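You operate a simulated robot arm through the tools that you are given. There is no shell and no other tool.

You are at the controls of a simulated two-armed robot. One attempt, no reset.

Task
Find the sensor that reads OPEN and swap in the plug marked NEW.
Fine: switch the box on to test and off at the end; the bad plug goes into the rack.

The check looks at the end state, three seconds after you hand in, the way a careful person would. Anything else that was tipped, shoved, dropped, spilled or broken makes it a failure.

Robot
Two 6-joint arms with two-finger grippers on one trunk that stands fixed in place. Base frame: the origin is at the foot of the trunk, x ahead of it, y to its left, z up. Readings come in m, degrees, newtons and seconds.
The left shoulder is at [0.07, 0.148, 1.288], the right one opposite. With the tool pointing down near the work surface each hand reaches from about 0.5 to 0.62 m from the base axis, measured 20 degrees to its own side. Payload 2.69 kg a hand.
The tool frame of a hand sits at the grasp point between the pads (the TCP): z along the fingers, y along the line on which they close. The tips reach 0.02 m beyond it. Largest opening 0.1 m; the body of the gripper starts 0.063 m behind the TCP.
Orientation is that of the tool frame in the base frame, as a unit quaternion [x, y, z, w]. With the fingers straight down and closing along the base's y, the tool's x points along the base's -x, its y along +y and its z along -z.

Tools
- The arms move only by the tool drive_tool. It takes "left_series", "right_series" or both (then of equal length, played together; a hand with none holds still); each is a list of rows, each a list of 7 numbers: the shift along the tool's x, y, z in mm, then the turn, a rotation vector about the tool's x, y, z in degrees, then the gripper command, from -1 (shut) to 1 (fully open), values between in proportion. In form: [[dx, dy, dz, rx, ry, rz, claw], ...]. A call has 1 to 20 rows; each row shifts and turns the commanded pose from where the row before left it, along the tool's axes as they then stand. Each row takes 0.2 s and may step no farther than 0.05 m and 8.6 degrees from the row before; otherwise, or with a gripper value out of range, the whole call is refused. A pose out of reach is approached as far as the arm can. The call stops where the force on the tool passes 40 N (or 10 N more than at its start, if that is more) or the arm is blocked; 0.2 s more then pass. Each finger travels about 0.045 m/s and halts on what it meets, pressing with about 41 N; the grip force reading is that of the motor and also rises with nothing between the fingers. The clock runs only during rows and for 0.2 s after the last one: add rows that do not move to give the fingers time. The reply holds the time, the measured pose of the TCP, the force on the tool along the base axes, the opening and the grip force, in the units named above and with some noise, with the torque about the TCP (base axes, N m) and any sound that the robot's microphone picked up.
- Cameras (640 x 400 px; columns grow to the right, rows downward): "scene" is now at [0.1258, 0.041, 1.508]; the picture's right is [0.48, -0.88, 0.00], its down [-0.57, -0.31, -0.77] and it looks along [0.67, 0.36, -0.64] (base axes); focal length 332 px, centre (320, 200). "left" rides on the left gripper at [0.07, 0.019, -0.099] in its tool frame; the picture's right is [-0.26, 0.97, 0.00], its down [-0.75, -0.20, -0.63] and it looks along [-0.61, -0.16, 0.78] (tool axes); focal length 230 px, centre (320, 200). "right" rides on the right gripper at [0.07, -0.019, -0.099] in its tool frame; the picture's right is [0.26, 0.97, 0.00], its down [-0.75, 0.20, -0.63] and it looks along [-0.61, 0.16, 0.78] (tool axes); focal length 230 px, centre (320, 200). There is no depth. A picture from a camera that has moved, and an enlarged one, comes with that camera's place and axes in the base frame and with its lens.
- get_image(camera): a new picture of that camera. No time passes.
- lift_body(by): slides the trunk up (or, below 0, down) by that many m; the arms and the scene camera ride with it, the base frame stays. It gives what a move gives, with no picture.
- pan_tilt(pan, tilt): turns the head with the scene camera to pan (to the left, within 86 degrees either way) and tilt (down, from -29 to 69), counted from straight ahead of the robot. It gives what a move gives.
- enlarge(camera, box): a new picture of the part [left, top, right, bottom] of that camera's present view, enlarged. No time passes.
- finish_job(): hands the job in; it is judged then, once.

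Places have to be worked out from the pictures, the camera data and where the tool is seen. Open the grippers and draw the arms clear of the work before you hand the job in, unless the task says otherwise.

The tools are called after "Call:" as a command line: name --argument value ..., lists and objects as JSON in quotes. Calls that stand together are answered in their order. drive_tool: Moves the arms, as the interface text tells. Its arguments: {"type":"object","properties":{"left_series":{"type":"array","items":{"type":"array","items":{"type":"number"}}},"right_series":{"type":"array","items":{"type":"array","items":{"type":"number"}}}},"required":[]} The other tools are called the same way: lift_body (by) slides the trunk up or down; pan_tilt (pan, tilt) turns the head that bears the scene camera; get_image (camera) takes a picture; enlarge (camera, box) takes an enlarged picture of a part of a camera's view; finish_job () hands the job in.

At the start:

```text
t: 0.0
left_tcp_pos: [0.2417, 0.2952, 1.2119]
left_tool_rot: [0.001, 1.0, 0.003, 0.001]
left_force: [-0.5, 0.6, 0.3]
left_ft_torque: [0.03, 0.01, 0.0]
left_gripper_width: 0.1001
left_gripper_force: 0.1
right_tcp_pos: [0.5269, 0.0218, 1.2922]
right_tool_rot: [0.0, 1.0, 0.0, 0.0]
right_force: [-0.3, -0.1, 0.0]
right_ft_torque: [-0.03, -0.01, -0.02]
right_gripper_width: 0.1
right_gripper_force: 0.0
trunk travel left (down, up): [-0.846, 0.094]
head pan, tilt: [28.4, 40.1]
```

scene: 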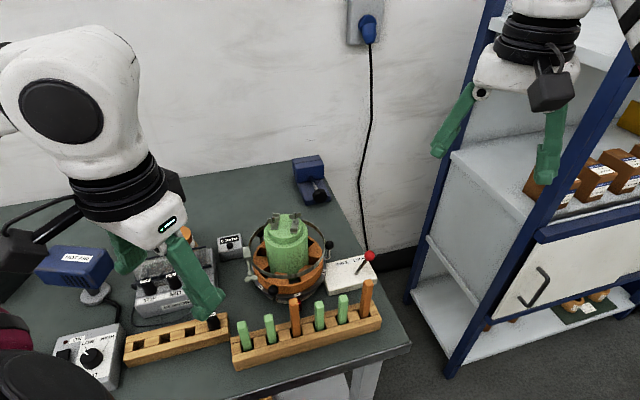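
right: 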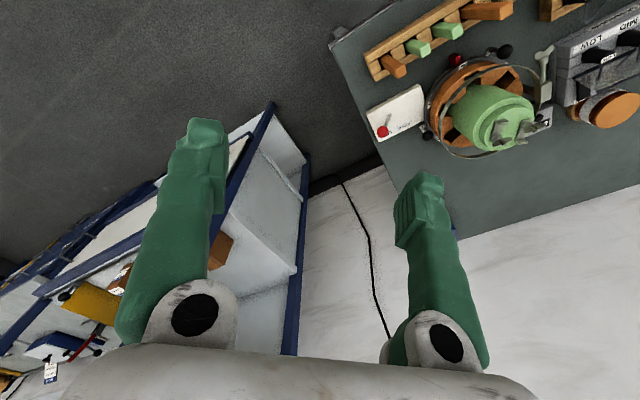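
left: 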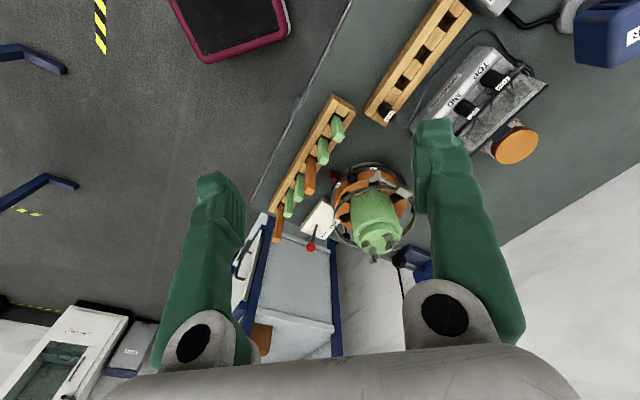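

I start by looking closely at the bench: a green/orange device, a rack with pegs, a second rack with slots, a switch box, and a box with labels. I'll enlarge the scene view parts.

Call:
enlarge --camera "scene" --box '[220, 190, 400, 380]'

Call:
enlarge --camera "scene" --box '[0, 220, 240, 400]'

Call:
enlarge --camera "left" --box '[340, 0, 640, 180]'

Call:
enlarge --camera "right" --box '[340, 0, 640, 180]'

```text
2.11 times, centred on (310, 285) of scene
camera zoom: at [0.1258, 0.041, 1.508], right [0.48, -0.88, 0.0], down [-0.57, -0.31, -0.77], along [0.67, 0.36, -0.64], focal length 699 px, centre (341, 21)
```

zoom: 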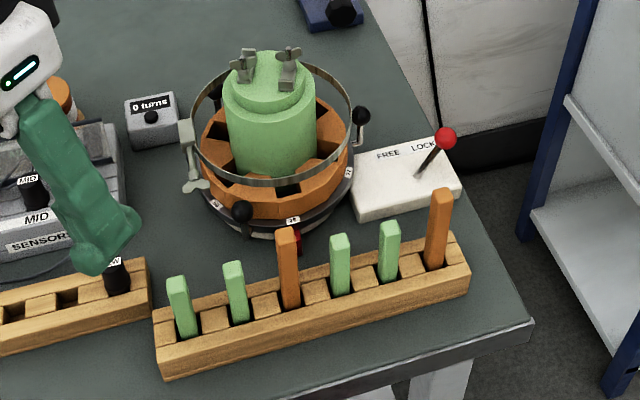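

```text
2.22 times, centred on (120, 310) of scene
camera zoom: at [0.1258, 0.041, 1.508], right [0.48, -0.88, 0.0], down [-0.57, -0.31, -0.77], along [0.67, 0.36, -0.64], focal length 738 px, centre (764, -44)
```

zoom: 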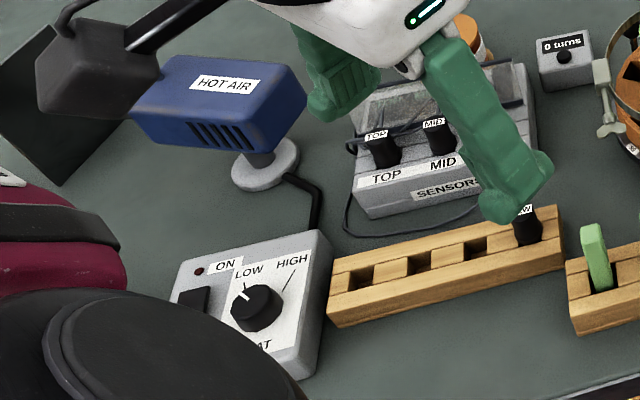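

```text
2.13 times, centred on (490, 90) of left
camera zoom: at [0.1722, 0.3135, 1.3099], right [0.26, 0.97, 0.0], down [0.75, -0.21, 0.63], along [0.61, -0.16, -0.78], focal length 491 px, centre (-43, 435)
```

zoom: 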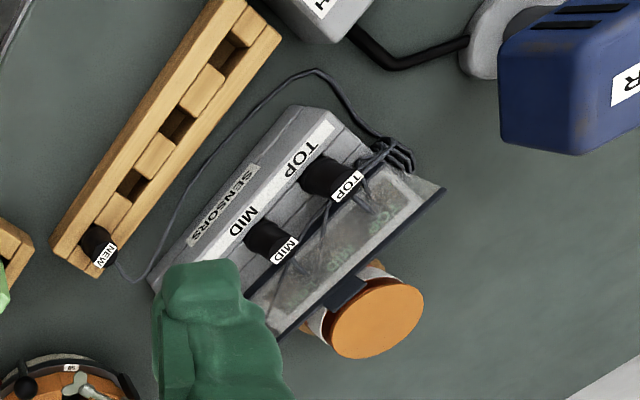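

```text
2.13 times, centred on (490, 90) of right
camera zoom: at [0.4578, 0.0037, 1.3911], right [-0.26, 0.97, 0.0], down [0.75, 0.2, 0.63], along [0.61, 0.16, -0.78], focal length 491 px, centre (-43, 435)
```

zoom: 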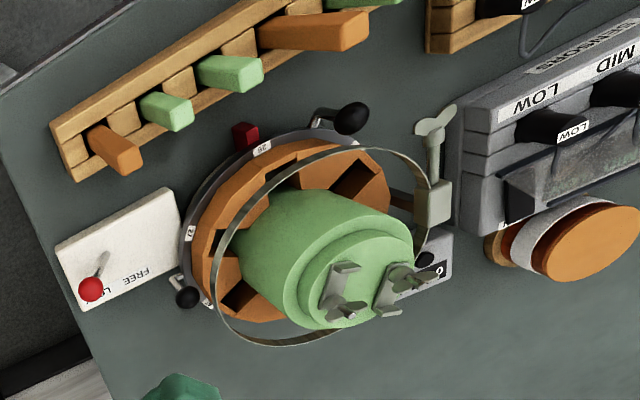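

The left hand hides the SENSORS box, so I raise it about 0.15 m straight up to get a clear view (the NEW plug label triangulates to about [0.336, 0.395, 0.91]).

Call:
drive_tool --left_series '[[0, 0, -40, 0, 0, 0, 1], [0, 0, -40, 0, 0, 0, 1], [0, 0, -40, 0, 0, 0, 1], [0, 0, -30, 0, 0, 0, 1], [0, 0, 0, 0, 0, 0, 1]]'

Call:
get_image --camera "scene"

Call:
get_image --camera "left"

```text
t: 1.2
left_tcp_pos: [0.2411, 0.2943, 1.3635]
left_tool_rot: [0.001, 1.0, 0.003, 0.001]
left_force: [0.0, -0.8, 0.2]
left_ft_torque: [0.01, 0.01, -0.02]
left_gripper_width: 0.1
left_gripper_force: 0.1
right_tcp_pos: [0.527, 0.0211, 1.2917]
right_tool_rot: [0.0, 1.0, -0.001, 0.0]
right_force: [-0.3, -0.1, -0.8]
right_ft_torque: [0.0, 0.03, 0.0]
right_gripper_width: 0.0997
right_gripper_force: 0.0
trunk travel left (down, up): [-0.846, 0.094]
head pan, tilt: [28.4, 40.1]
```

```text
taken
camera scene: at [0.1257, 0.0409, 1.508], right [0.48, -0.88, 0.0], down [-0.57, -0.31, -0.77], along [0.67, 0.36, -0.64], focal length 332 px, centre (320, 200)
```

scene: 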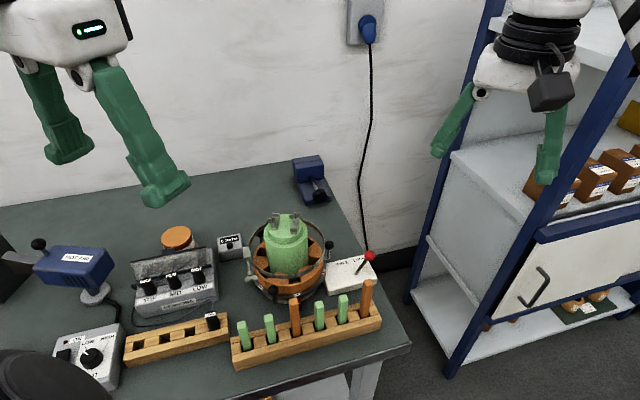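

```text
taken
camera left: at [0.1734, 0.3132, 1.4607], right [0.26, 0.97, 0.0], down [0.75, -0.21, 0.63], along [0.61, -0.16, -0.78], focal length 230 px, centre (320, 200)
```

left: 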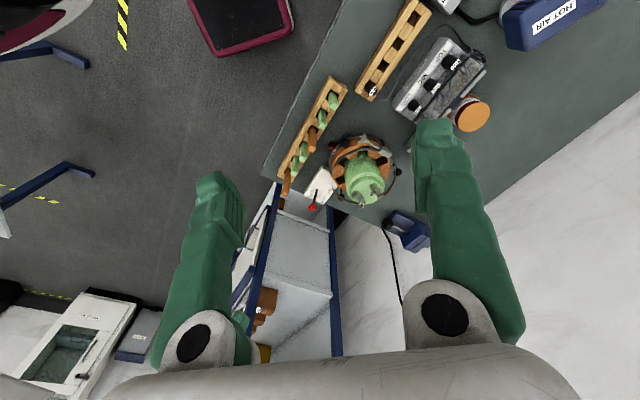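

The SENSORS box is now fully in view; I turn the head toward it (azimuth ~45° left, steeper tilt) and enlarge it.

Call:
pan_tilt --pan 48 --tilt 52

Call:
get_image --camera "scene"

Call:
enlarge --camera "left" --box '[340, 0, 560, 140]'

```text
t: 2.0
left_tcp_pos: [0.2432, 0.2957, 1.3633]
left_tool_rot: [0.001, 1.0, 0.002, 0.001]
left_force: [0.2, -0.1, -0.5]
left_ft_torque: [-0.02, -0.04, 0.01]
left_gripper_width: 0.0999
left_gripper_force: 0.0
right_tcp_pos: [0.527, 0.0212, 1.2911]
right_tool_rot: [0.0, 1.0, 0.0, 0.0]
right_force: [-0.2, 0.1, -0.1]
right_ft_torque: [0.0, 0.01, 0.01]
right_gripper_width: 0.1
right_gripper_force: 0.1
trunk travel left (down, up): [-0.846, 0.094]
head pan, tilt: [48.0, 52.0]
```

```text
taken
camera scene: at [0.1016, 0.0566, 1.4912], right [0.74, -0.67, 0.0], down [-0.53, -0.59, -0.62], along [0.41, 0.46, -0.79], focal length 332 px, centre (320, 200)
```

scene: 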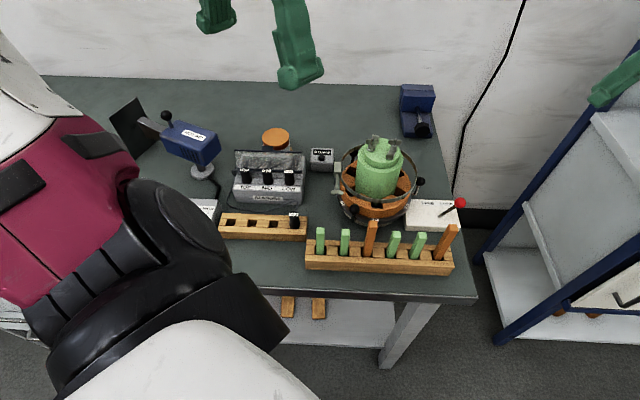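

```text
2.86 times, centred on (450, 70) of left
camera zoom: at [0.1737, 0.3136, 1.4601], right [0.26, 0.97, 0.0], down [0.75, -0.2, 0.63], along [0.61, -0.16, -0.78], focal length 657 px, centre (-51, 571)
```

zoom: 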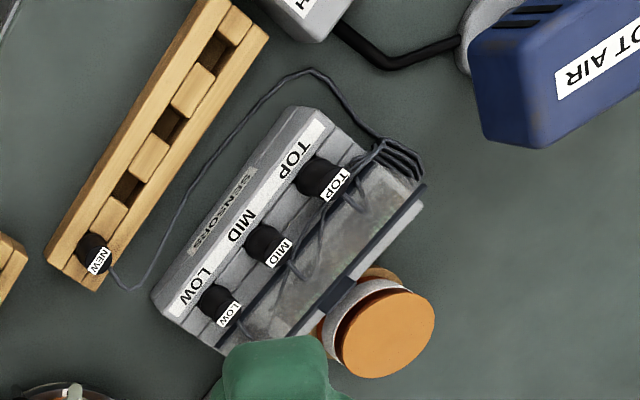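

Call:
enlarge --camera "scene" --box '[180, 110, 350, 250]'

Call:
enlarge --camera "scene" --box '[300, 120, 480, 290]'

```text
2.86 times, centred on (265, 180) of scene
camera zoom: at [0.1016, 0.0566, 1.4912], right [0.74, -0.67, 0.0], down [-0.53, -0.59, -0.62], along [0.41, 0.46, -0.79], focal length 949 px, centre (477, 257)
```

zoom: 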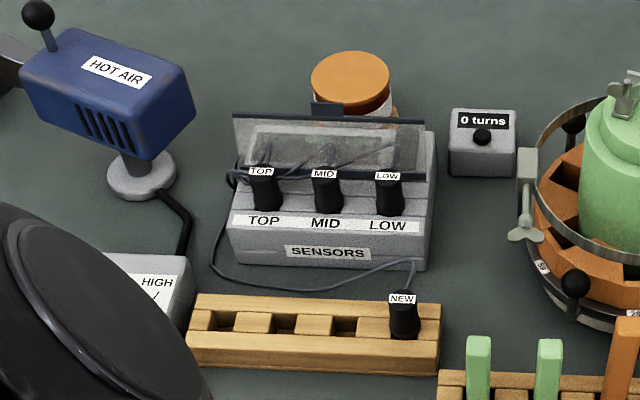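

```text
2.35 times, centred on (390, 205) of scene
camera zoom: at [0.1016, 0.0566, 1.4912], right [0.74, -0.67, 0.0], down [-0.53, -0.59, -0.62], along [0.41, 0.46, -0.79], focal length 781 px, centre (155, 188)
```

zoom: 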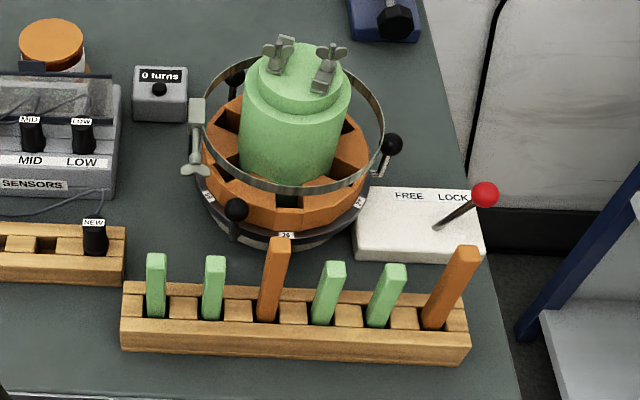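

The SENSORS box (TOP/MID/LOW plugs, about [0.32–0.40, 0.49–0.57, 0.93]) has a panel behind the plugs that I need to read. I move the left hand's camera closer, then yaw it by 48° to line up with the bench.

Call:
drive_tool --left_series '[[-5, 24, 40, 0, 0, 0, 1], [-5, 24, 40, 0, 0, 0, 1], [-5, 24, 40, 0, 0, 0, 1], [-5, 24, 40, 0, 0, 0, 1], [-5, 24, 40, 0, 0, 0, 1], [-5, 24, 40, 0, 0, 0, 1], [-5, 24, 40, 0, 0, 0, 1], [-5, 22, 30, 0, 0, 0, 1], [0, 0, 0, 0, 0, -8, 1], [0, 0, 0, 0, 0, -8, 1], [0, 0, 0, 0, 0, -8, 1], [0, 0, 0, 0, 0, -8, 1], [0, 0, 0, 0, 0, -8, 1], [0, 0, 0, 0, 0, -8, 1], [0, 0, 0, 0, 0, 0, 1]]'

Call:
get_image --camera "left"

Call:
get_image --camera "scene"

```text
t: 5.2
left_tcp_pos: [0.3212, 0.4232, 1.115]
left_tool_rot: [-0.407, 0.913, 0.002, 0.001]
left_force: [-0.6, -0.1, -0.8]
left_ft_torque: [0.01, 0.02, 0.01]
left_gripper_width: 0.1002
left_gripper_force: 0.0
left hand out of reach, approached as far as the arm can: row 2, 3, 4, 5, 6
right_tcp_pos: [0.5259, 0.0211, 1.2908]
right_tool_rot: [0.0, 1.0, 0.0, 0.001]
right_force: [-0.1, -0.8, -0.1]
right_ft_torque: [0.03, 0.01, 0.01]
right_gripper_width: 0.1001
right_gripper_force: 0.1
trunk travel left (down, up): [-0.846, 0.094]
head pan, tilt: [48.0, 52.0]
```

```text
taken
camera left: at [0.2606, 0.3835, 1.213], right [-0.55, 0.84, 0.0], down [0.65, 0.42, 0.63], along [0.53, 0.35, -0.77], focal length 230 px, centre (320, 200)
```

left: 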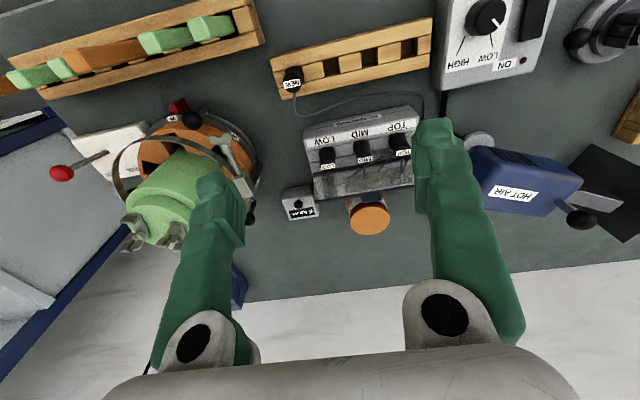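

```text
taken
camera scene: at [0.1016, 0.0569, 1.4912], right [0.74, -0.67, 0.0], down [-0.53, -0.59, -0.62], along [0.41, 0.46, -0.79], focal length 332 px, centre (320, 200)
```

scene: 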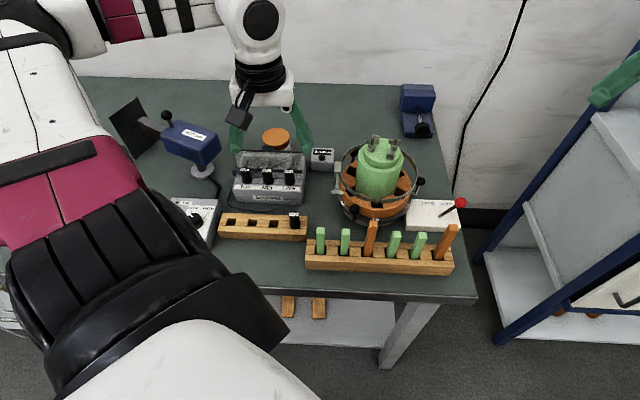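

The hand camera now looks down on the box from the front; I enlarge the SENSORS box and the heat box to find labels, displays, and switches.

Call:
enlarge --camera "left" --box '[260, 60, 430, 240]'

Call:
enlarge --camera "left" --box '[420, 0, 640, 140]'

Call:
enlarge --camera "scene" --box '[160, 110, 340, 250]'

```text
2.22 times, centred on (345, 150) of left
camera zoom: at [0.2606, 0.3835, 1.213], right [-0.55, 0.84, 0.0], down [0.65, 0.42, 0.63], along [0.53, 0.35, -0.77], focal length 511 px, centre (264, 311)
```

zoom: 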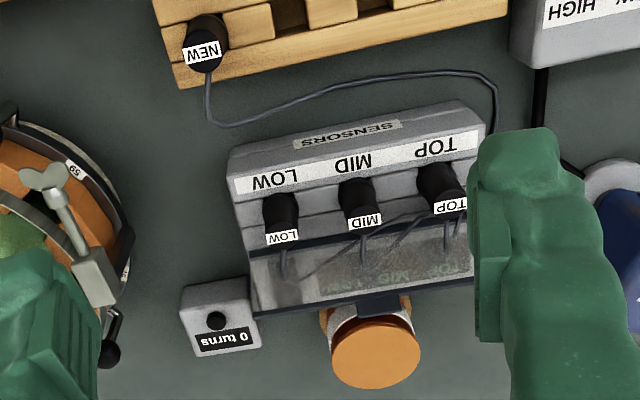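

```text
2.86 times, centred on (530, 70) of left
camera zoom: at [0.2606, 0.3835, 1.213], right [-0.55, 0.84, 0.0], down [0.65, 0.42, 0.63], along [0.53, 0.35, -0.77], focal length 657 px, centre (-280, 571)
```

zoom: 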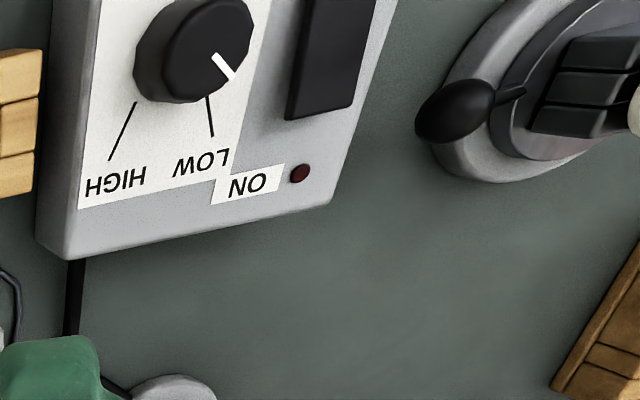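

```text
2.86 times, centred on (250, 180) of scene
camera zoom: at [0.1016, 0.0569, 1.4912], right [0.74, -0.67, 0.0], down [-0.53, -0.59, -0.62], along [0.41, 0.46, -0.79], focal length 949 px, centre (520, 257)
```

zoom: 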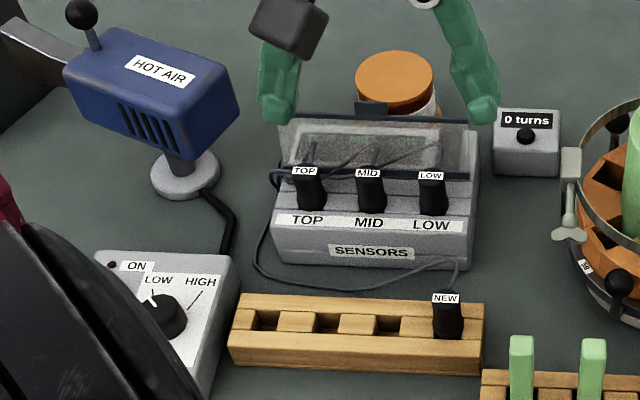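

The panel behind the plugs seems to carry faint text; I bring the hand camera closer (TCP to about [0.32, 0.513, 1.005]), staying well above the plugs and beside the hot-air gun.

Call:
drive_tool --left_series '[[-22, 20, 37, 0, 0, 0, 1], [-22, 20, 37, 0, 0, 0, 1], [-22, 20, 36, 0, 0, 0, 1], [0, 0, 0, 0, 0, 0, 1]]'

Call:
get_image --camera "left"

Call:
enlarge --camera "left" --box '[220, 80, 440, 220]'

Call:
get_image --camera "scene"

```text
t: 6.2
left_tcp_pos: [0.3208, 0.5146, 1.0044]
left_tool_rot: [-0.406, 0.914, 0.002, 0.003]
left_force: [-0.3, -0.6, -0.1]
left_ft_torque: [0.04, 0.0, 0.0]
left_gripper_width: 0.1001
left_gripper_force: 0.0
right_tcp_pos: [0.5267, 0.0205, 1.2918]
right_tool_rot: [0.0, 1.0, 0.0, 0.0]
right_force: [0.1, -0.8, 1.2]
right_ft_torque: [0.01, -0.04, -0.04]
right_gripper_width: 0.0999
right_gripper_force: 0.1
trunk travel left (down, up): [-0.846, 0.094]
head pan, tilt: [48.0, 52.0]
```

```text
taken
camera left: at [0.2612, 0.4745, 1.1038], right [-0.54, 0.84, 0.0], down [0.65, 0.42, 0.63], along [0.53, 0.35, -0.77], focal length 230 px, centre (320, 200)
```

left: 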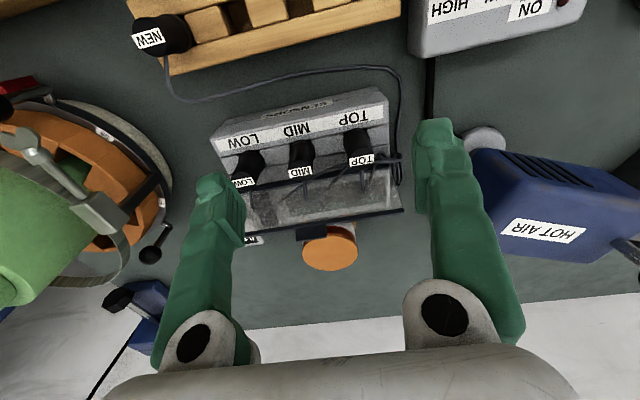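

```text
2.86 times, centred on (330, 150) of left
camera zoom: at [0.2612, 0.4745, 1.1038], right [-0.54, 0.84, 0.0], down [0.65, 0.42, 0.63], along [0.53, 0.35, -0.77], focal length 657 px, centre (291, 343)
```

zoom: 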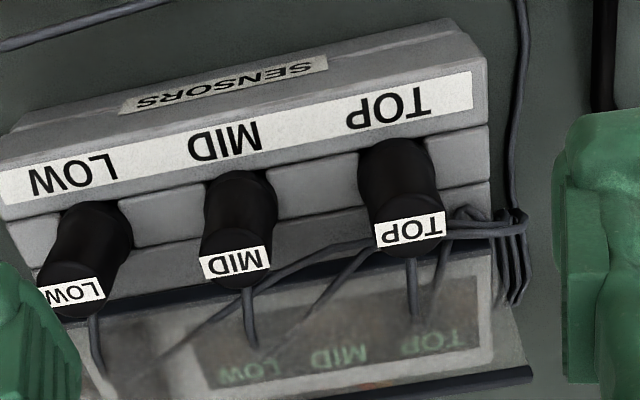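

```text
taken
camera scene: at [0.1012, 0.0556, 1.4913], right [0.74, -0.67, 0.0], down [-0.53, -0.59, -0.62], along [0.41, 0.46, -0.79], focal length 332 px, centre (320, 200)
```

scene: 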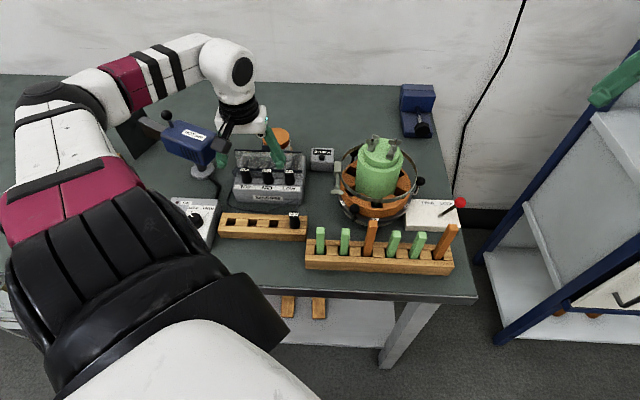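

The screen under the clear lid is dark (box off). I check the right-hand camera, which sees the LOW end of the box, for a power switch.

Call:
enlarge --camera "right" --box '[530, 20, 640, 140]'

Call:
get_image --camera "right"

Call:
enlarge --camera "left" --box '[220, 150, 430, 290]'

```text
3.33 times, centred on (585, 80) of right
camera zoom: at [0.4576, 0.003, 1.3912], right [-0.26, 0.97, 0.0], down [0.75, 0.2, 0.63], along [0.61, 0.16, -0.78], focal length 767 px, centre (-563, 600)
```

zoom: 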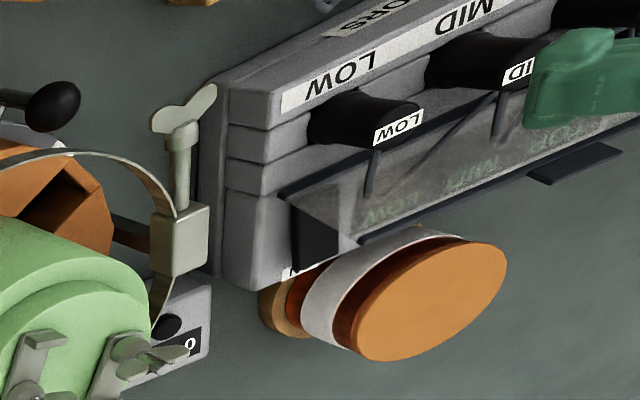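

```text
taken
camera right: at [0.4576, 0.003, 1.3912], right [-0.26, 0.97, 0.0], down [0.75, 0.2, 0.63], along [0.61, 0.16, -0.78], focal length 230 px, centre (320, 200)
```

right: 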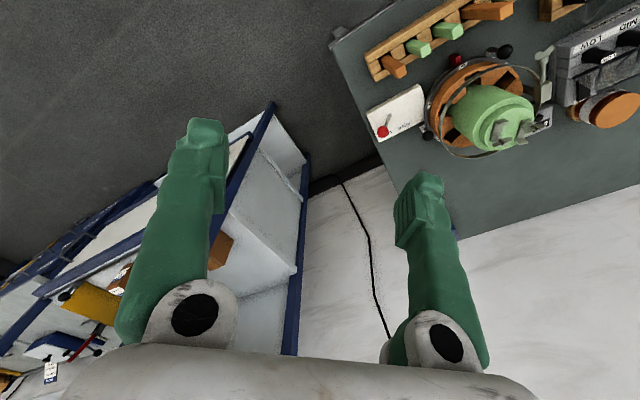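

```text
2.86 times, centred on (325, 220) of left
camera zoom: at [0.2612, 0.4745, 1.1038], right [-0.54, 0.84, 0.0], down [0.65, 0.42, 0.63], along [0.53, 0.35, -0.77], focal length 657 px, centre (306, 143)
```

zoom: 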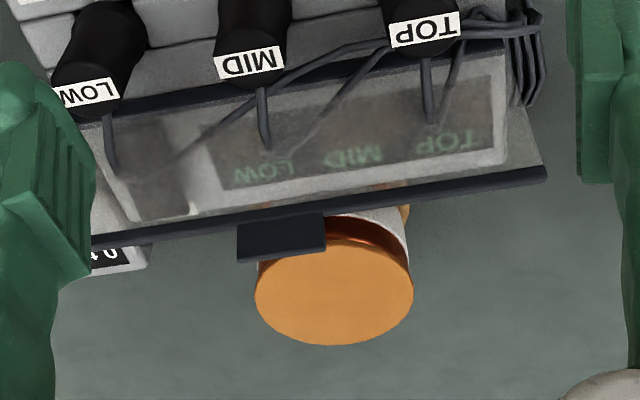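

There is a black rocker under the clear lid at the LOW end, near [0.44, 0.517, 0.91], and the lid has a tab at its rear centre. I move the left hand up and to the right and turn it, so its camera shows the lid in profile from the LOW end.

Call:
drive_tool --left_series '[[0, 0, -45, 0, 0, 0, 1], [0, 0, -45, 0, 0, 0, 1], [0, 0, -30, 0, 0, 0, 1], [-5, -40, 0, 0, 0, 0, 1], [-5, -40, 0, 0, 0, 0, 1], [-5, -40, 0, 0, 0, 0, 1], [-5, -37, 0, 0, 0, 0, 1], [0, 0, 0, 0, 0, -8, 1], [0, 0, 0, 0, 0, -8, 1], [0, 0, 0, 0, 0, -8, 1], [0, 0, 0, 0, 0, -8, 1], [0, 0, 0, 0, 0, -8, 1], [0, 0, 0, 0, 0, -8, 1], [0, 0, 0, 0, 0, -8, 1], [0, 0, 0, 0, 0, -8, 1], [0, 0, 0, 0, 0, -8, 1], [0, 0, 0, 0, 0, 0, 1]]'

Call:
get_image --camera "left"

Call:
get_image --camera "scene"

```text
t: 9.8
left_tcp_pos: [0.4437, 0.4391, 1.0936]
left_tool_rot: [0.866, -0.5, 0.002, -0.002]
left_force: [-1.2, -0.8, -0.1]
left_ft_torque: [0.01, 0.08, -0.01]
left_gripper_width: 0.0998
left_gripper_force: 0.1
left hand out of reach, approached as far as the arm can: row 3, 6, 7
right_tcp_pos: [0.5267, 0.0214, 1.2925]
right_tool_rot: [0.0, 1.0, 0.0, 0.0]
right_force: [0.4, 0.0, -0.7]
right_ft_torque: [-0.03, 0.01, 0.03]
right_gripper_width: 0.1
right_gripper_force: 0.0
trunk travel left (down, up): [-0.846, 0.094]
head pan, tilt: [48.0, 52.0]
```

```text
taken
camera left: at [0.4622, 0.3687, 1.1913], right [-0.97, -0.26, -0.01], down [-0.21, 0.75, 0.63], along [-0.16, 0.61, -0.78], focal length 230 px, centre (320, 200)
```

left: 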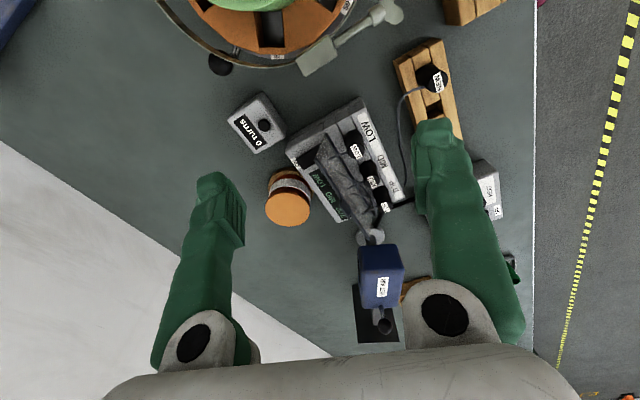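

```text
taken
camera scene: at [0.1015, 0.0565, 1.4912], right [0.74, -0.67, 0.0], down [-0.53, -0.59, -0.62], along [0.41, 0.46, -0.79], focal length 332 px, centre (320, 200)
```

scene: 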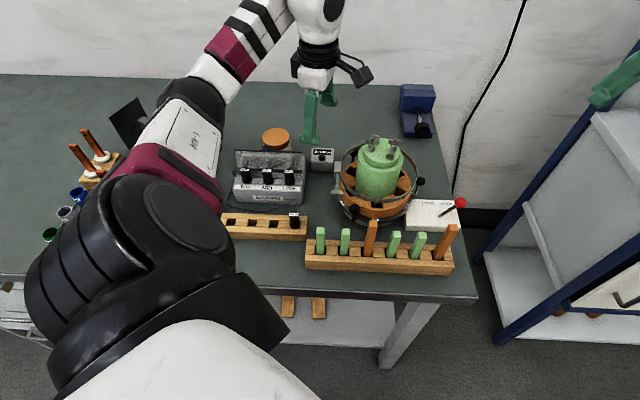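

Call:
enlarge --camera "left" --box '[250, 80, 430, 240]'

Call:
enlarge --camera "left" --box '[280, 90, 380, 180]'

Call:
enlarge --camera "scene" --box '[220, 120, 345, 220]'

```text
2.50 times, centred on (340, 160) of left
camera zoom: at [0.4622, 0.3687, 1.1913], right [-0.97, -0.26, -0.01], down [-0.21, 0.75, 0.63], along [-0.16, 0.61, -0.78], focal length 575 px, centre (270, 300)
```

zoom: 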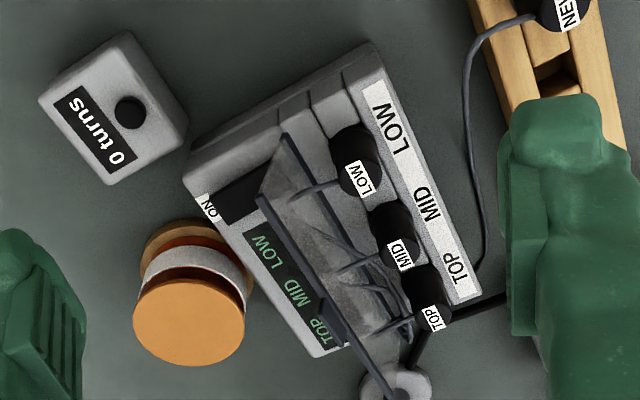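

```text
4.44 times, centred on (330, 135) of left
camera zoom: at [0.4622, 0.3687, 1.1913], right [-0.97, -0.26, -0.01], down [-0.21, 0.75, 0.63], along [-0.16, 0.61, -0.78], focal length 1022 px, centre (276, 489)
```

zoom: 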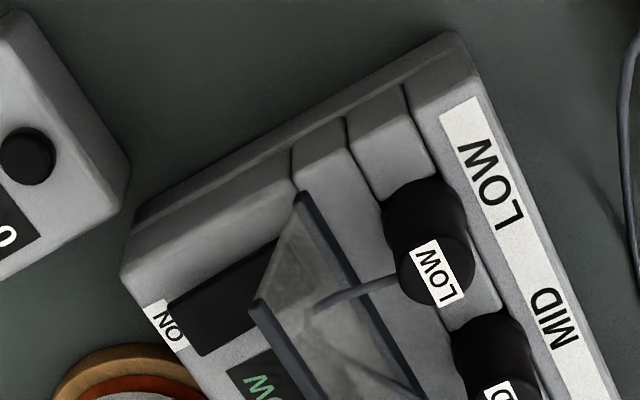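

```text
4.00 times, centred on (282, 170) of scene
camera zoom: at [0.1015, 0.0565, 1.4912], right [0.74, -0.67, 0.0], down [-0.53, -0.59, -0.62], along [0.41, 0.46, -0.79], focal length 1328 px, centre (470, 320)
```

zoom: 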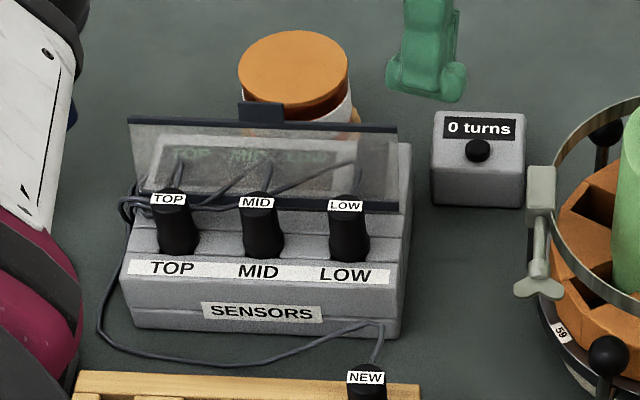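

The clear shield is actually standing upright between the plugs and the screen (hinge at z≈0.92, top edge at ≈0.965), so the rocker near [0.439, 0.520, 0.912] is free from above, with "ON" marked at its rear end. I turn the hand to ψ≈138° and move it closer above the rocker for a better look.

Call:
drive_tool --left_series '[[0, 0, 0, 0, 0, -6, 1], [0, 0, 0, 0, 0, -6, 1], [0, 0, 0, 0, 0, -6, 1], [-25, -28, 30, 0, 0, 0, 1], [-25, -28, 30, 0, 0, 0, 1], [0, 0, 0, 0, 0, 0, 1]]'

Call:
get_image --camera "left"

Call:
enlarge --camera "left" --box '[240, 120, 420, 260]'

```text
t: 11.2
left_tcp_pos: [0.4445, 0.5128, 1.0358]
left_tool_rot: [0.933, -0.359, -0.001, -0.003]
left_force: [0.5, -0.2, -0.6]
left_ft_torque: [0.02, 0.01, 0.04]
left_gripper_width: 0.1001
left_gripper_force: 0.1
right_tcp_pos: [0.527, 0.0212, 1.2925]
right_tool_rot: [0.0, 1.0, 0.0, 0.0]
right_force: [-0.6, -0.4, 0.2]
right_ft_torque: [0.0, -0.03, -0.01]
right_gripper_width: 0.1002
right_gripper_force: 0.1
trunk travel left (down, up): [-0.846, 0.094]
head pan, tilt: [48.0, 52.0]
```

```text
taken
camera left: at [0.484, 0.4517, 1.132], right [-0.84, -0.54, 0.0], down [-0.42, 0.65, 0.63], along [-0.34, 0.53, -0.77], focal length 230 px, centre (320, 200)
```

left: 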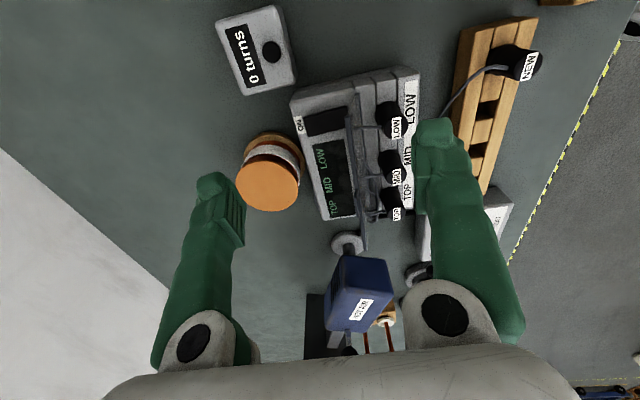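

```text
2.86 times, centred on (330, 190) of left
camera zoom: at [0.484, 0.4517, 1.132], right [-0.84, -0.54, 0.0], down [-0.42, 0.65, 0.63], along [-0.34, 0.53, -0.77], focal length 657 px, centre (291, 229)
```

zoom: 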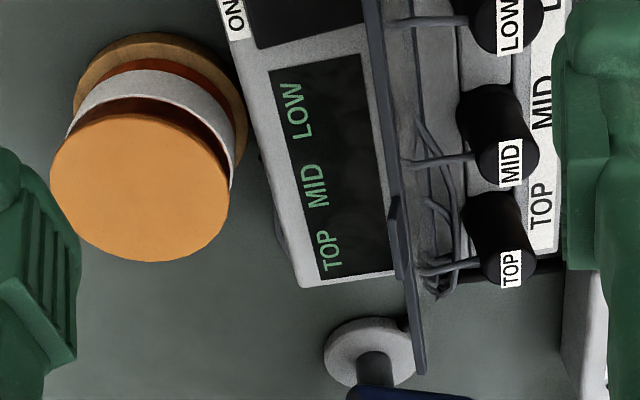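

Call:
enlarge --camera "left" --box '[280, 60, 430, 170]'

Call:
enlarge --camera "scene" --box '[220, 80, 380, 220]'

```text
3.64 times, centred on (355, 115) of left
camera zoom: at [0.484, 0.4517, 1.132], right [-0.84, -0.54, 0.0], down [-0.42, 0.65, 0.63], along [-0.34, 0.53, -0.77], focal length 837 px, centre (193, 509)
```

zoom: 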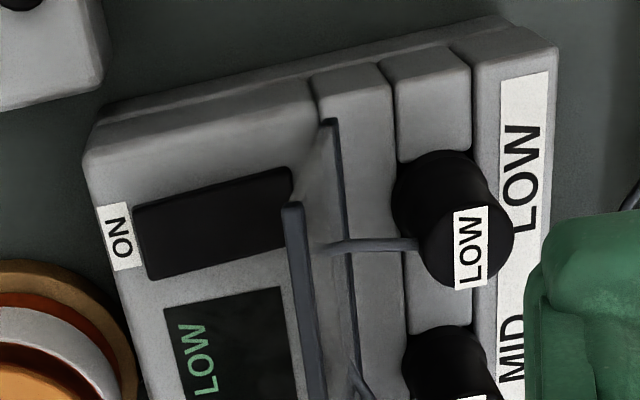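

```text
2.86 times, centred on (300, 150) of scene
camera zoom: at [0.1015, 0.0556, 1.4913], right [0.74, -0.67, 0.0], down [-0.53, -0.59, -0.62], along [0.41, 0.46, -0.79], focal length 949 px, centre (377, 343)
```

zoom: 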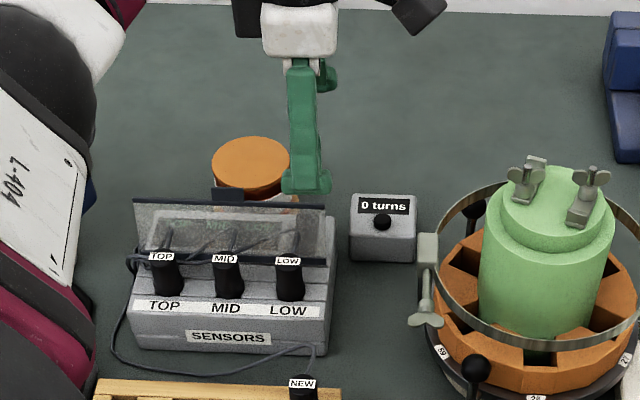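

The picture shows the rocker spanning about 40 mm along the bench's depth direction, centred near [0.435, 0.518], with ON at its rear end. I shut the left gripper and hover it over the rear (ON) half of the rocker before pressing.

Call:
drive_tool --left_series '[[-5, -5, 0, 0, 0, 0, -1], [-5, -4, 0, 0, 0, 0, -1], [0, 0, 15, 0, 0, 0, -1], [0, 0, 15, 0, 0, 0, -1], [0, 0, 15, 0, 0, 0, -1], [0, 0, 15, 0, 0, 0, -1], [0, 0, 0, 0, 0, 0, -1]]'

Call:
get_image --camera "left"

Call:
enlarge --camera "scene" --box '[220, 80, 380, 220]'

```text
t: 12.8
left_tcp_pos: [0.4415, 0.526, 0.9739]
left_tool_rot: [0.933, -0.359, 0.0, -0.002]
left_force: [0.7, 0.7, 0.7]
left_ft_torque: [-0.02, 0.03, 0.02]
left_gripper_width: 0.0
left_gripper_force: 29.4
right_tcp_pos: [0.5268, 0.0218, 1.2917]
right_tool_rot: [0.0, 1.0, -0.001, 0.001]
right_force: [-0.1, 0.3, -0.2]
right_ft_torque: [0.02, 0.03, 0.01]
right_gripper_width: 0.0999
right_gripper_force: 0.1
trunk travel left (down, up): [-0.846, 0.094]
head pan, tilt: [48.0, 52.0]
```

```text
taken
camera left: at [0.4825, 0.4652, 1.0724], right [-0.84, -0.54, 0.0], down [-0.42, 0.65, 0.63], along [-0.34, 0.53, -0.77], focal length 230 px, centre (320, 200)
```

left: 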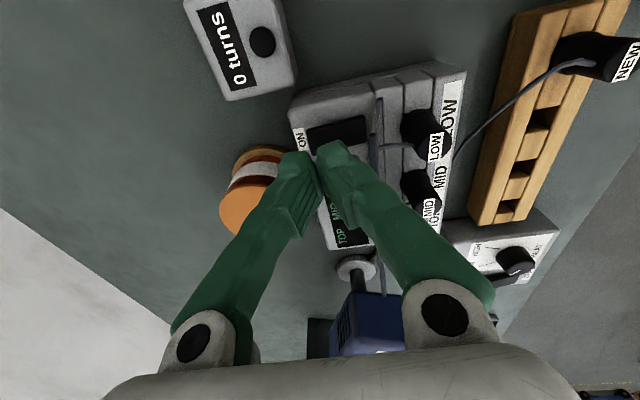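

```text
2.86 times, centred on (300, 150) of scene
camera zoom: at [0.1014, 0.0564, 1.4912], right [0.74, -0.67, 0.0], down [-0.53, -0.59, -0.62], along [0.41, 0.46, -0.79], focal length 949 px, centre (377, 343)
```

zoom: 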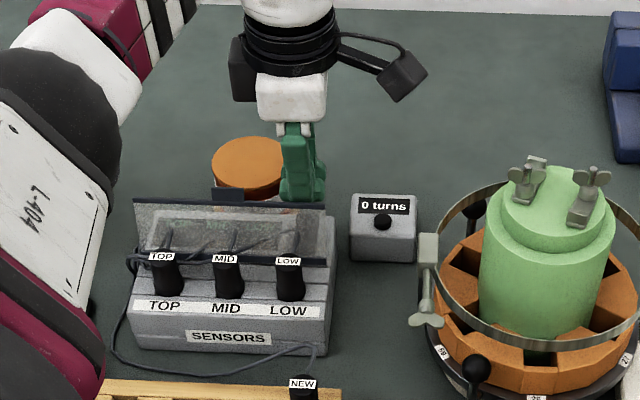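

Tips hover at z≈0.954 over the rear half of the rocker, clear of the shield. I lower 30 mm, then in small steps until contact shows.

Call:
drive_tool --left_series '[[0, 0, 15, 0, 0, 0, -1], [0, 0, 15, 0, 0, 0, -1], [0, 0, 4, 0, 0, 0, -1], [0, 0, 3, 0, 0, 0, -1]]'

Call:
enlarge --camera "left" --box '[250, 80, 420, 260]'

```text
t: 13.8
left_tcp_pos: [0.4438, 0.5258, 0.939]
left_tool_rot: [0.933, -0.36, 0.0, -0.003]
left_force: [-1.5, -0.7, 1.7]
left_ft_torque: [0.01, 0.02, 0.03]
left_gripper_width: 0.0002
left_gripper_force: 29.1
right_tcp_pos: [0.5272, 0.0213, 1.2931]
right_tool_rot: [0.0, 1.0, 0.0, 0.0]
right_force: [0.1, 0.3, -0.6]
right_ft_torque: [0.07, 0.0, 0.01]
right_gripper_width: 0.1001
right_gripper_force: 0.1
trunk travel left (down, up): [-0.846, 0.094]
head pan, tilt: [48.0, 52.0]
```

```text
2.22 times, centred on (335, 170) of left
camera zoom: at [0.4829, 0.4656, 1.0358], right [-0.84, -0.54, 0.0], down [-0.42, 0.65, 0.63], along [-0.34, 0.53, -0.78], focal length 511 px, centre (287, 267)
```

zoom: 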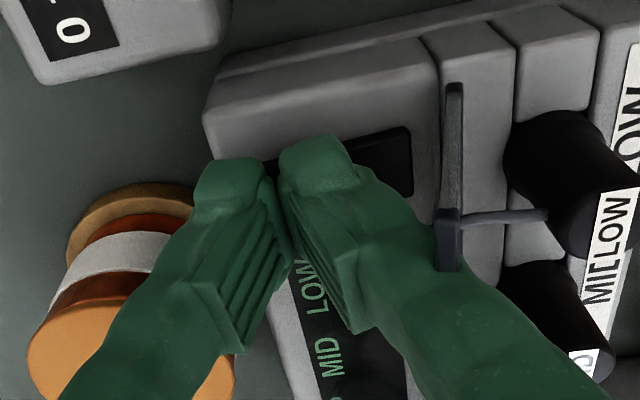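

No contact yet with tips at z≈0.919 over the rocker's rear half. I continue down in 3 mm steps, watching the force.

Call:
drive_tool --left_series '[[0, 0, 3, 0, 0, 0, -1], [0, 0, 3, 0, 0, 0, -1], [0, 0, 2, 0, 0, 0, -1]]'

Call:
enlarge --camera "left" --box '[250, 80, 420, 260]'

```text
t: 14.6
left_tcp_pos: [0.4429, 0.5267, 0.9342]
left_tool_rot: [0.933, -0.359, 0.003, -0.006]
left_force: [2.5, 4.6, 20.9]
left_ft_torque: [0.01, 0.13, 0.15]
left_gripper_width: 0.0
left_gripper_force: 29.6
right_tcp_pos: [0.5245, 0.0192, 1.293]
right_tool_rot: [-0.001, 1.0, 0.001, 0.001]
right_force: [-0.4, 0.1, -0.6]
right_ft_torque: [0.0, 0.0, -0.01]
right_gripper_width: 0.1001
right_gripper_force: 0.1
trunk travel left (down, up): [-0.846, 0.094]
head pan, tilt: [48.0, 52.0]
```

```text
2.22 times, centred on (335, 170) of left
camera zoom: at [0.4823, 0.4651, 1.0322], right [-0.84, -0.54, -0.01], down [-0.43, 0.65, 0.63], along [-0.34, 0.54, -0.77], focal length 511 px, centre (287, 267)
```

zoom: 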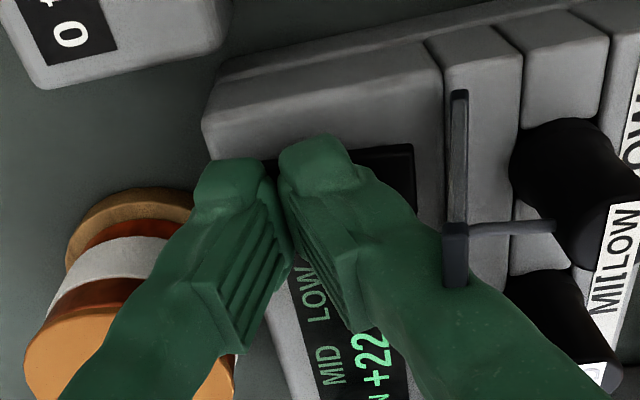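

The screen lit up (a "+22" is showing) with contact at 21 N. I back straight up to read the whole display.

Call:
drive_tool --left_series '[[0, 0, -8, 0, 0, 0, -1], [0, 0, -20, 0, 0, 0, -1], [0, 0, -40, 0, 0, 0, -1], [0, 0, -30, 0, 0, 0, -1], [0, 0, 0, 0, 0, 0, -1]]'

Call:
get_image --camera "left"

Call:
enlarge --camera "scene" --box '[220, 120, 345, 220]'

```text
t: 15.8
left_tcp_pos: [0.444, 0.5283, 1.0282]
left_tool_rot: [0.933, -0.36, 0.0, -0.002]
left_force: [0.7, 0.1, 0.5]
left_ft_torque: [-0.02, 0.02, 0.01]
left_gripper_width: 0.0
left_gripper_force: 29.7
right_tcp_pos: [0.5273, 0.0217, 1.2919]
right_tool_rot: [0.0, 1.0, -0.001, 0.0]
right_force: [-0.2, -0.7, -0.2]
right_ft_torque: [0.03, 0.0, 0.01]
right_gripper_width: 0.1001
right_gripper_force: 0.1
trunk travel left (down, up): [-0.846, 0.094]
head pan, tilt: [48.0, 52.0]
```

```text
taken
camera left: at [0.4836, 0.4672, 1.1256], right [-0.84, -0.54, 0.0], down [-0.42, 0.65, 0.63], along [-0.34, 0.53, -0.78], focal length 230 px, centre (320, 200)
```

left: 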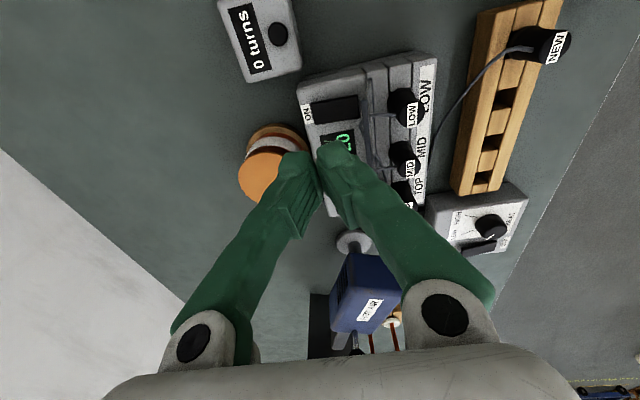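

```text
4.00 times, centred on (282, 170) of scene
camera zoom: at [0.1017, 0.0568, 1.4912], right [0.74, -0.67, 0.0], down [-0.53, -0.59, -0.62], along [0.41, 0.46, -0.79], focal length 1328 px, centre (470, 320)
```

zoom: 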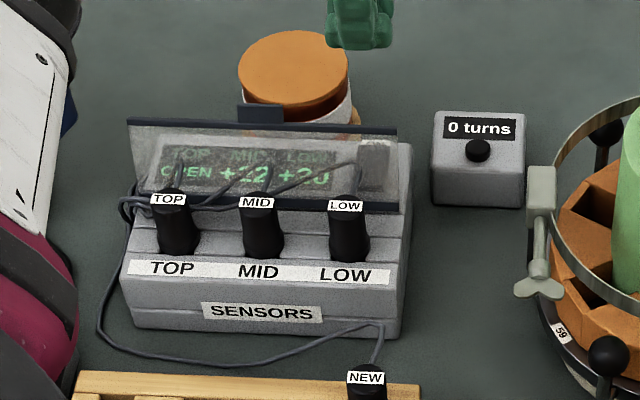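

Reading through the shield: TOP = OPEN, MID = +22, LOW = +20, so the TOP plug is the bad one. I open the hand, turn back to ψ=48° (closing along the plug row) and move above the TOP plug to locate it precisely.

Call:
drive_tool --left_series '[[0, 0, -5, 0, 0, 8, 1], [0, 0, 0, 0, 0, 8, 1], [0, 0, 0, 0, 0, 8, 1], [0, 0, 0, 0, 0, 8, 1], [0, 0, 0, 0, 0, 8, 1], [0, 0, 0, 0, 0, 8, 1], [0, 0, 0, 0, 0, 8, 1], [0, 0, 0, 0, 0, 8, 1], [0, 0, 0, 0, 0, 8, 1], [0, 0, 0, 0, 0, 8, 1], [0, 0, 0, 0, 0, 8, 1], [0, 0, 0, 0, 0, 2, 1], [24, 37, 0, 0, 0, 0, 1], [24, 37, 0, 0, 0, 0, 1], [24, 37, 0, 0, 0, 0, 1], [0, 0, 0, 0, 0, 0, 1]]'

Call:
get_image --camera "left"

Call:
get_image --camera "scene"

```text
t: 19.2
left_tcp_pos: [0.3146, 0.5496, 1.0311]
left_tool_rot: [-0.405, 0.914, 0.002, 0.003]
left_force: [0.2, 0.0, -0.1]
left_ft_torque: [-0.02, 0.01, 0.01]
left_gripper_width: 0.0999
left_gripper_force: 0.0
right_tcp_pos: [0.5289, 0.021, 1.2915]
right_tool_rot: [0.001, 1.0, 0.0, 0.0]
right_force: [-0.3, 0.2, -0.3]
right_ft_torque: [0.01, 0.02, 0.0]
right_gripper_width: 0.0999
right_gripper_force: 0.1
trunk travel left (down, up): [-0.846, 0.094]
head pan, tilt: [48.0, 52.0]
```

```text
taken
camera left: at [0.2541, 0.5104, 1.1282], right [-0.54, 0.84, 0.0], down [0.65, 0.42, 0.63], along [0.53, 0.35, -0.77], focal length 230 px, centre (320, 200)
```

left: 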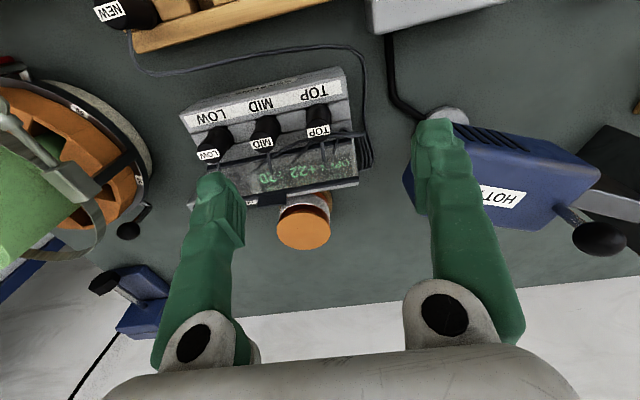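

```text
taken
camera scene: at [0.1027, 0.0558, 1.4912], right [0.74, -0.67, 0.0], down [-0.53, -0.58, -0.62], along [0.41, 0.46, -0.79], focal length 332 px, centre (320, 200)
```

scene: 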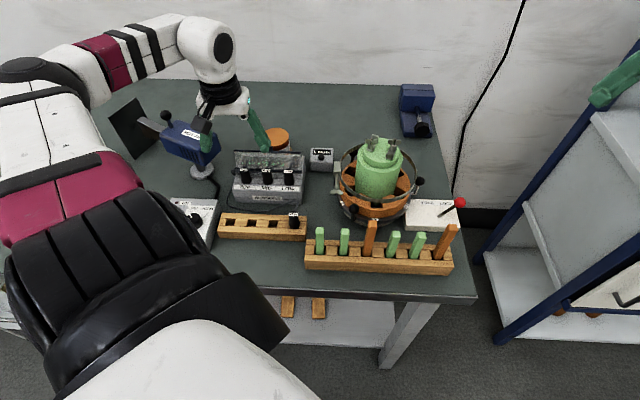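

The display also reads from here. I enlarge the plug row and the gun to pin down positions.

Call:
enlarge --camera "left" --box '[170, 60, 380, 200]'

Call:
enlarge --camera "scene" --box '[150, 90, 310, 220]'

Call:
enlarge --camera "left" --box '[380, 90, 640, 260]'

```text
2.86 times, centred on (275, 130) of left
camera zoom: at [0.2541, 0.5104, 1.1282], right [-0.54, 0.84, 0.0], down [0.65, 0.42, 0.63], along [0.53, 0.35, -0.77], focal length 657 px, centre (449, 400)
```

zoom: 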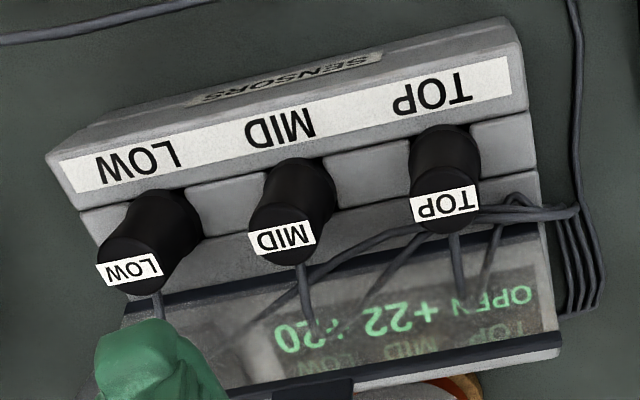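

```text
3.08 times, centred on (230, 155) of scene
camera zoom: at [0.1027, 0.0558, 1.4912], right [0.74, -0.67, 0.0], down [-0.53, -0.58, -0.62], along [0.41, 0.46, -0.79], focal length 1022 px, centre (597, 338)
```

zoom: 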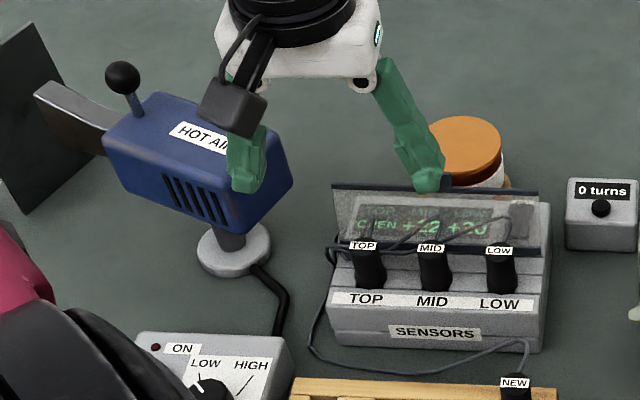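

```text
2.35 times, centred on (510, 175) of left
camera zoom: at [0.2541, 0.5104, 1.1282], right [-0.54, 0.84, 0.0], down [0.65, 0.42, 0.63], along [0.53, 0.35, -0.77], focal length 541 px, centre (-127, 259)
```

zoom: 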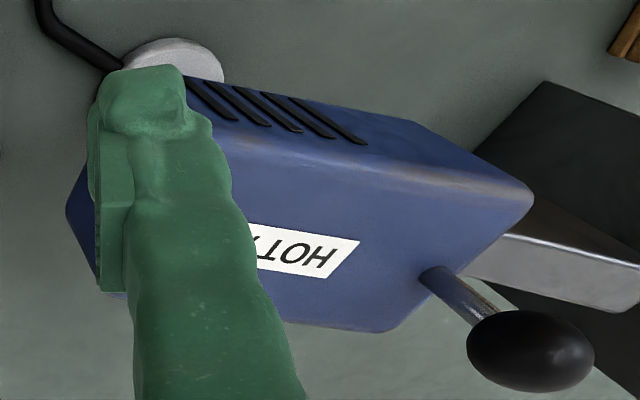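

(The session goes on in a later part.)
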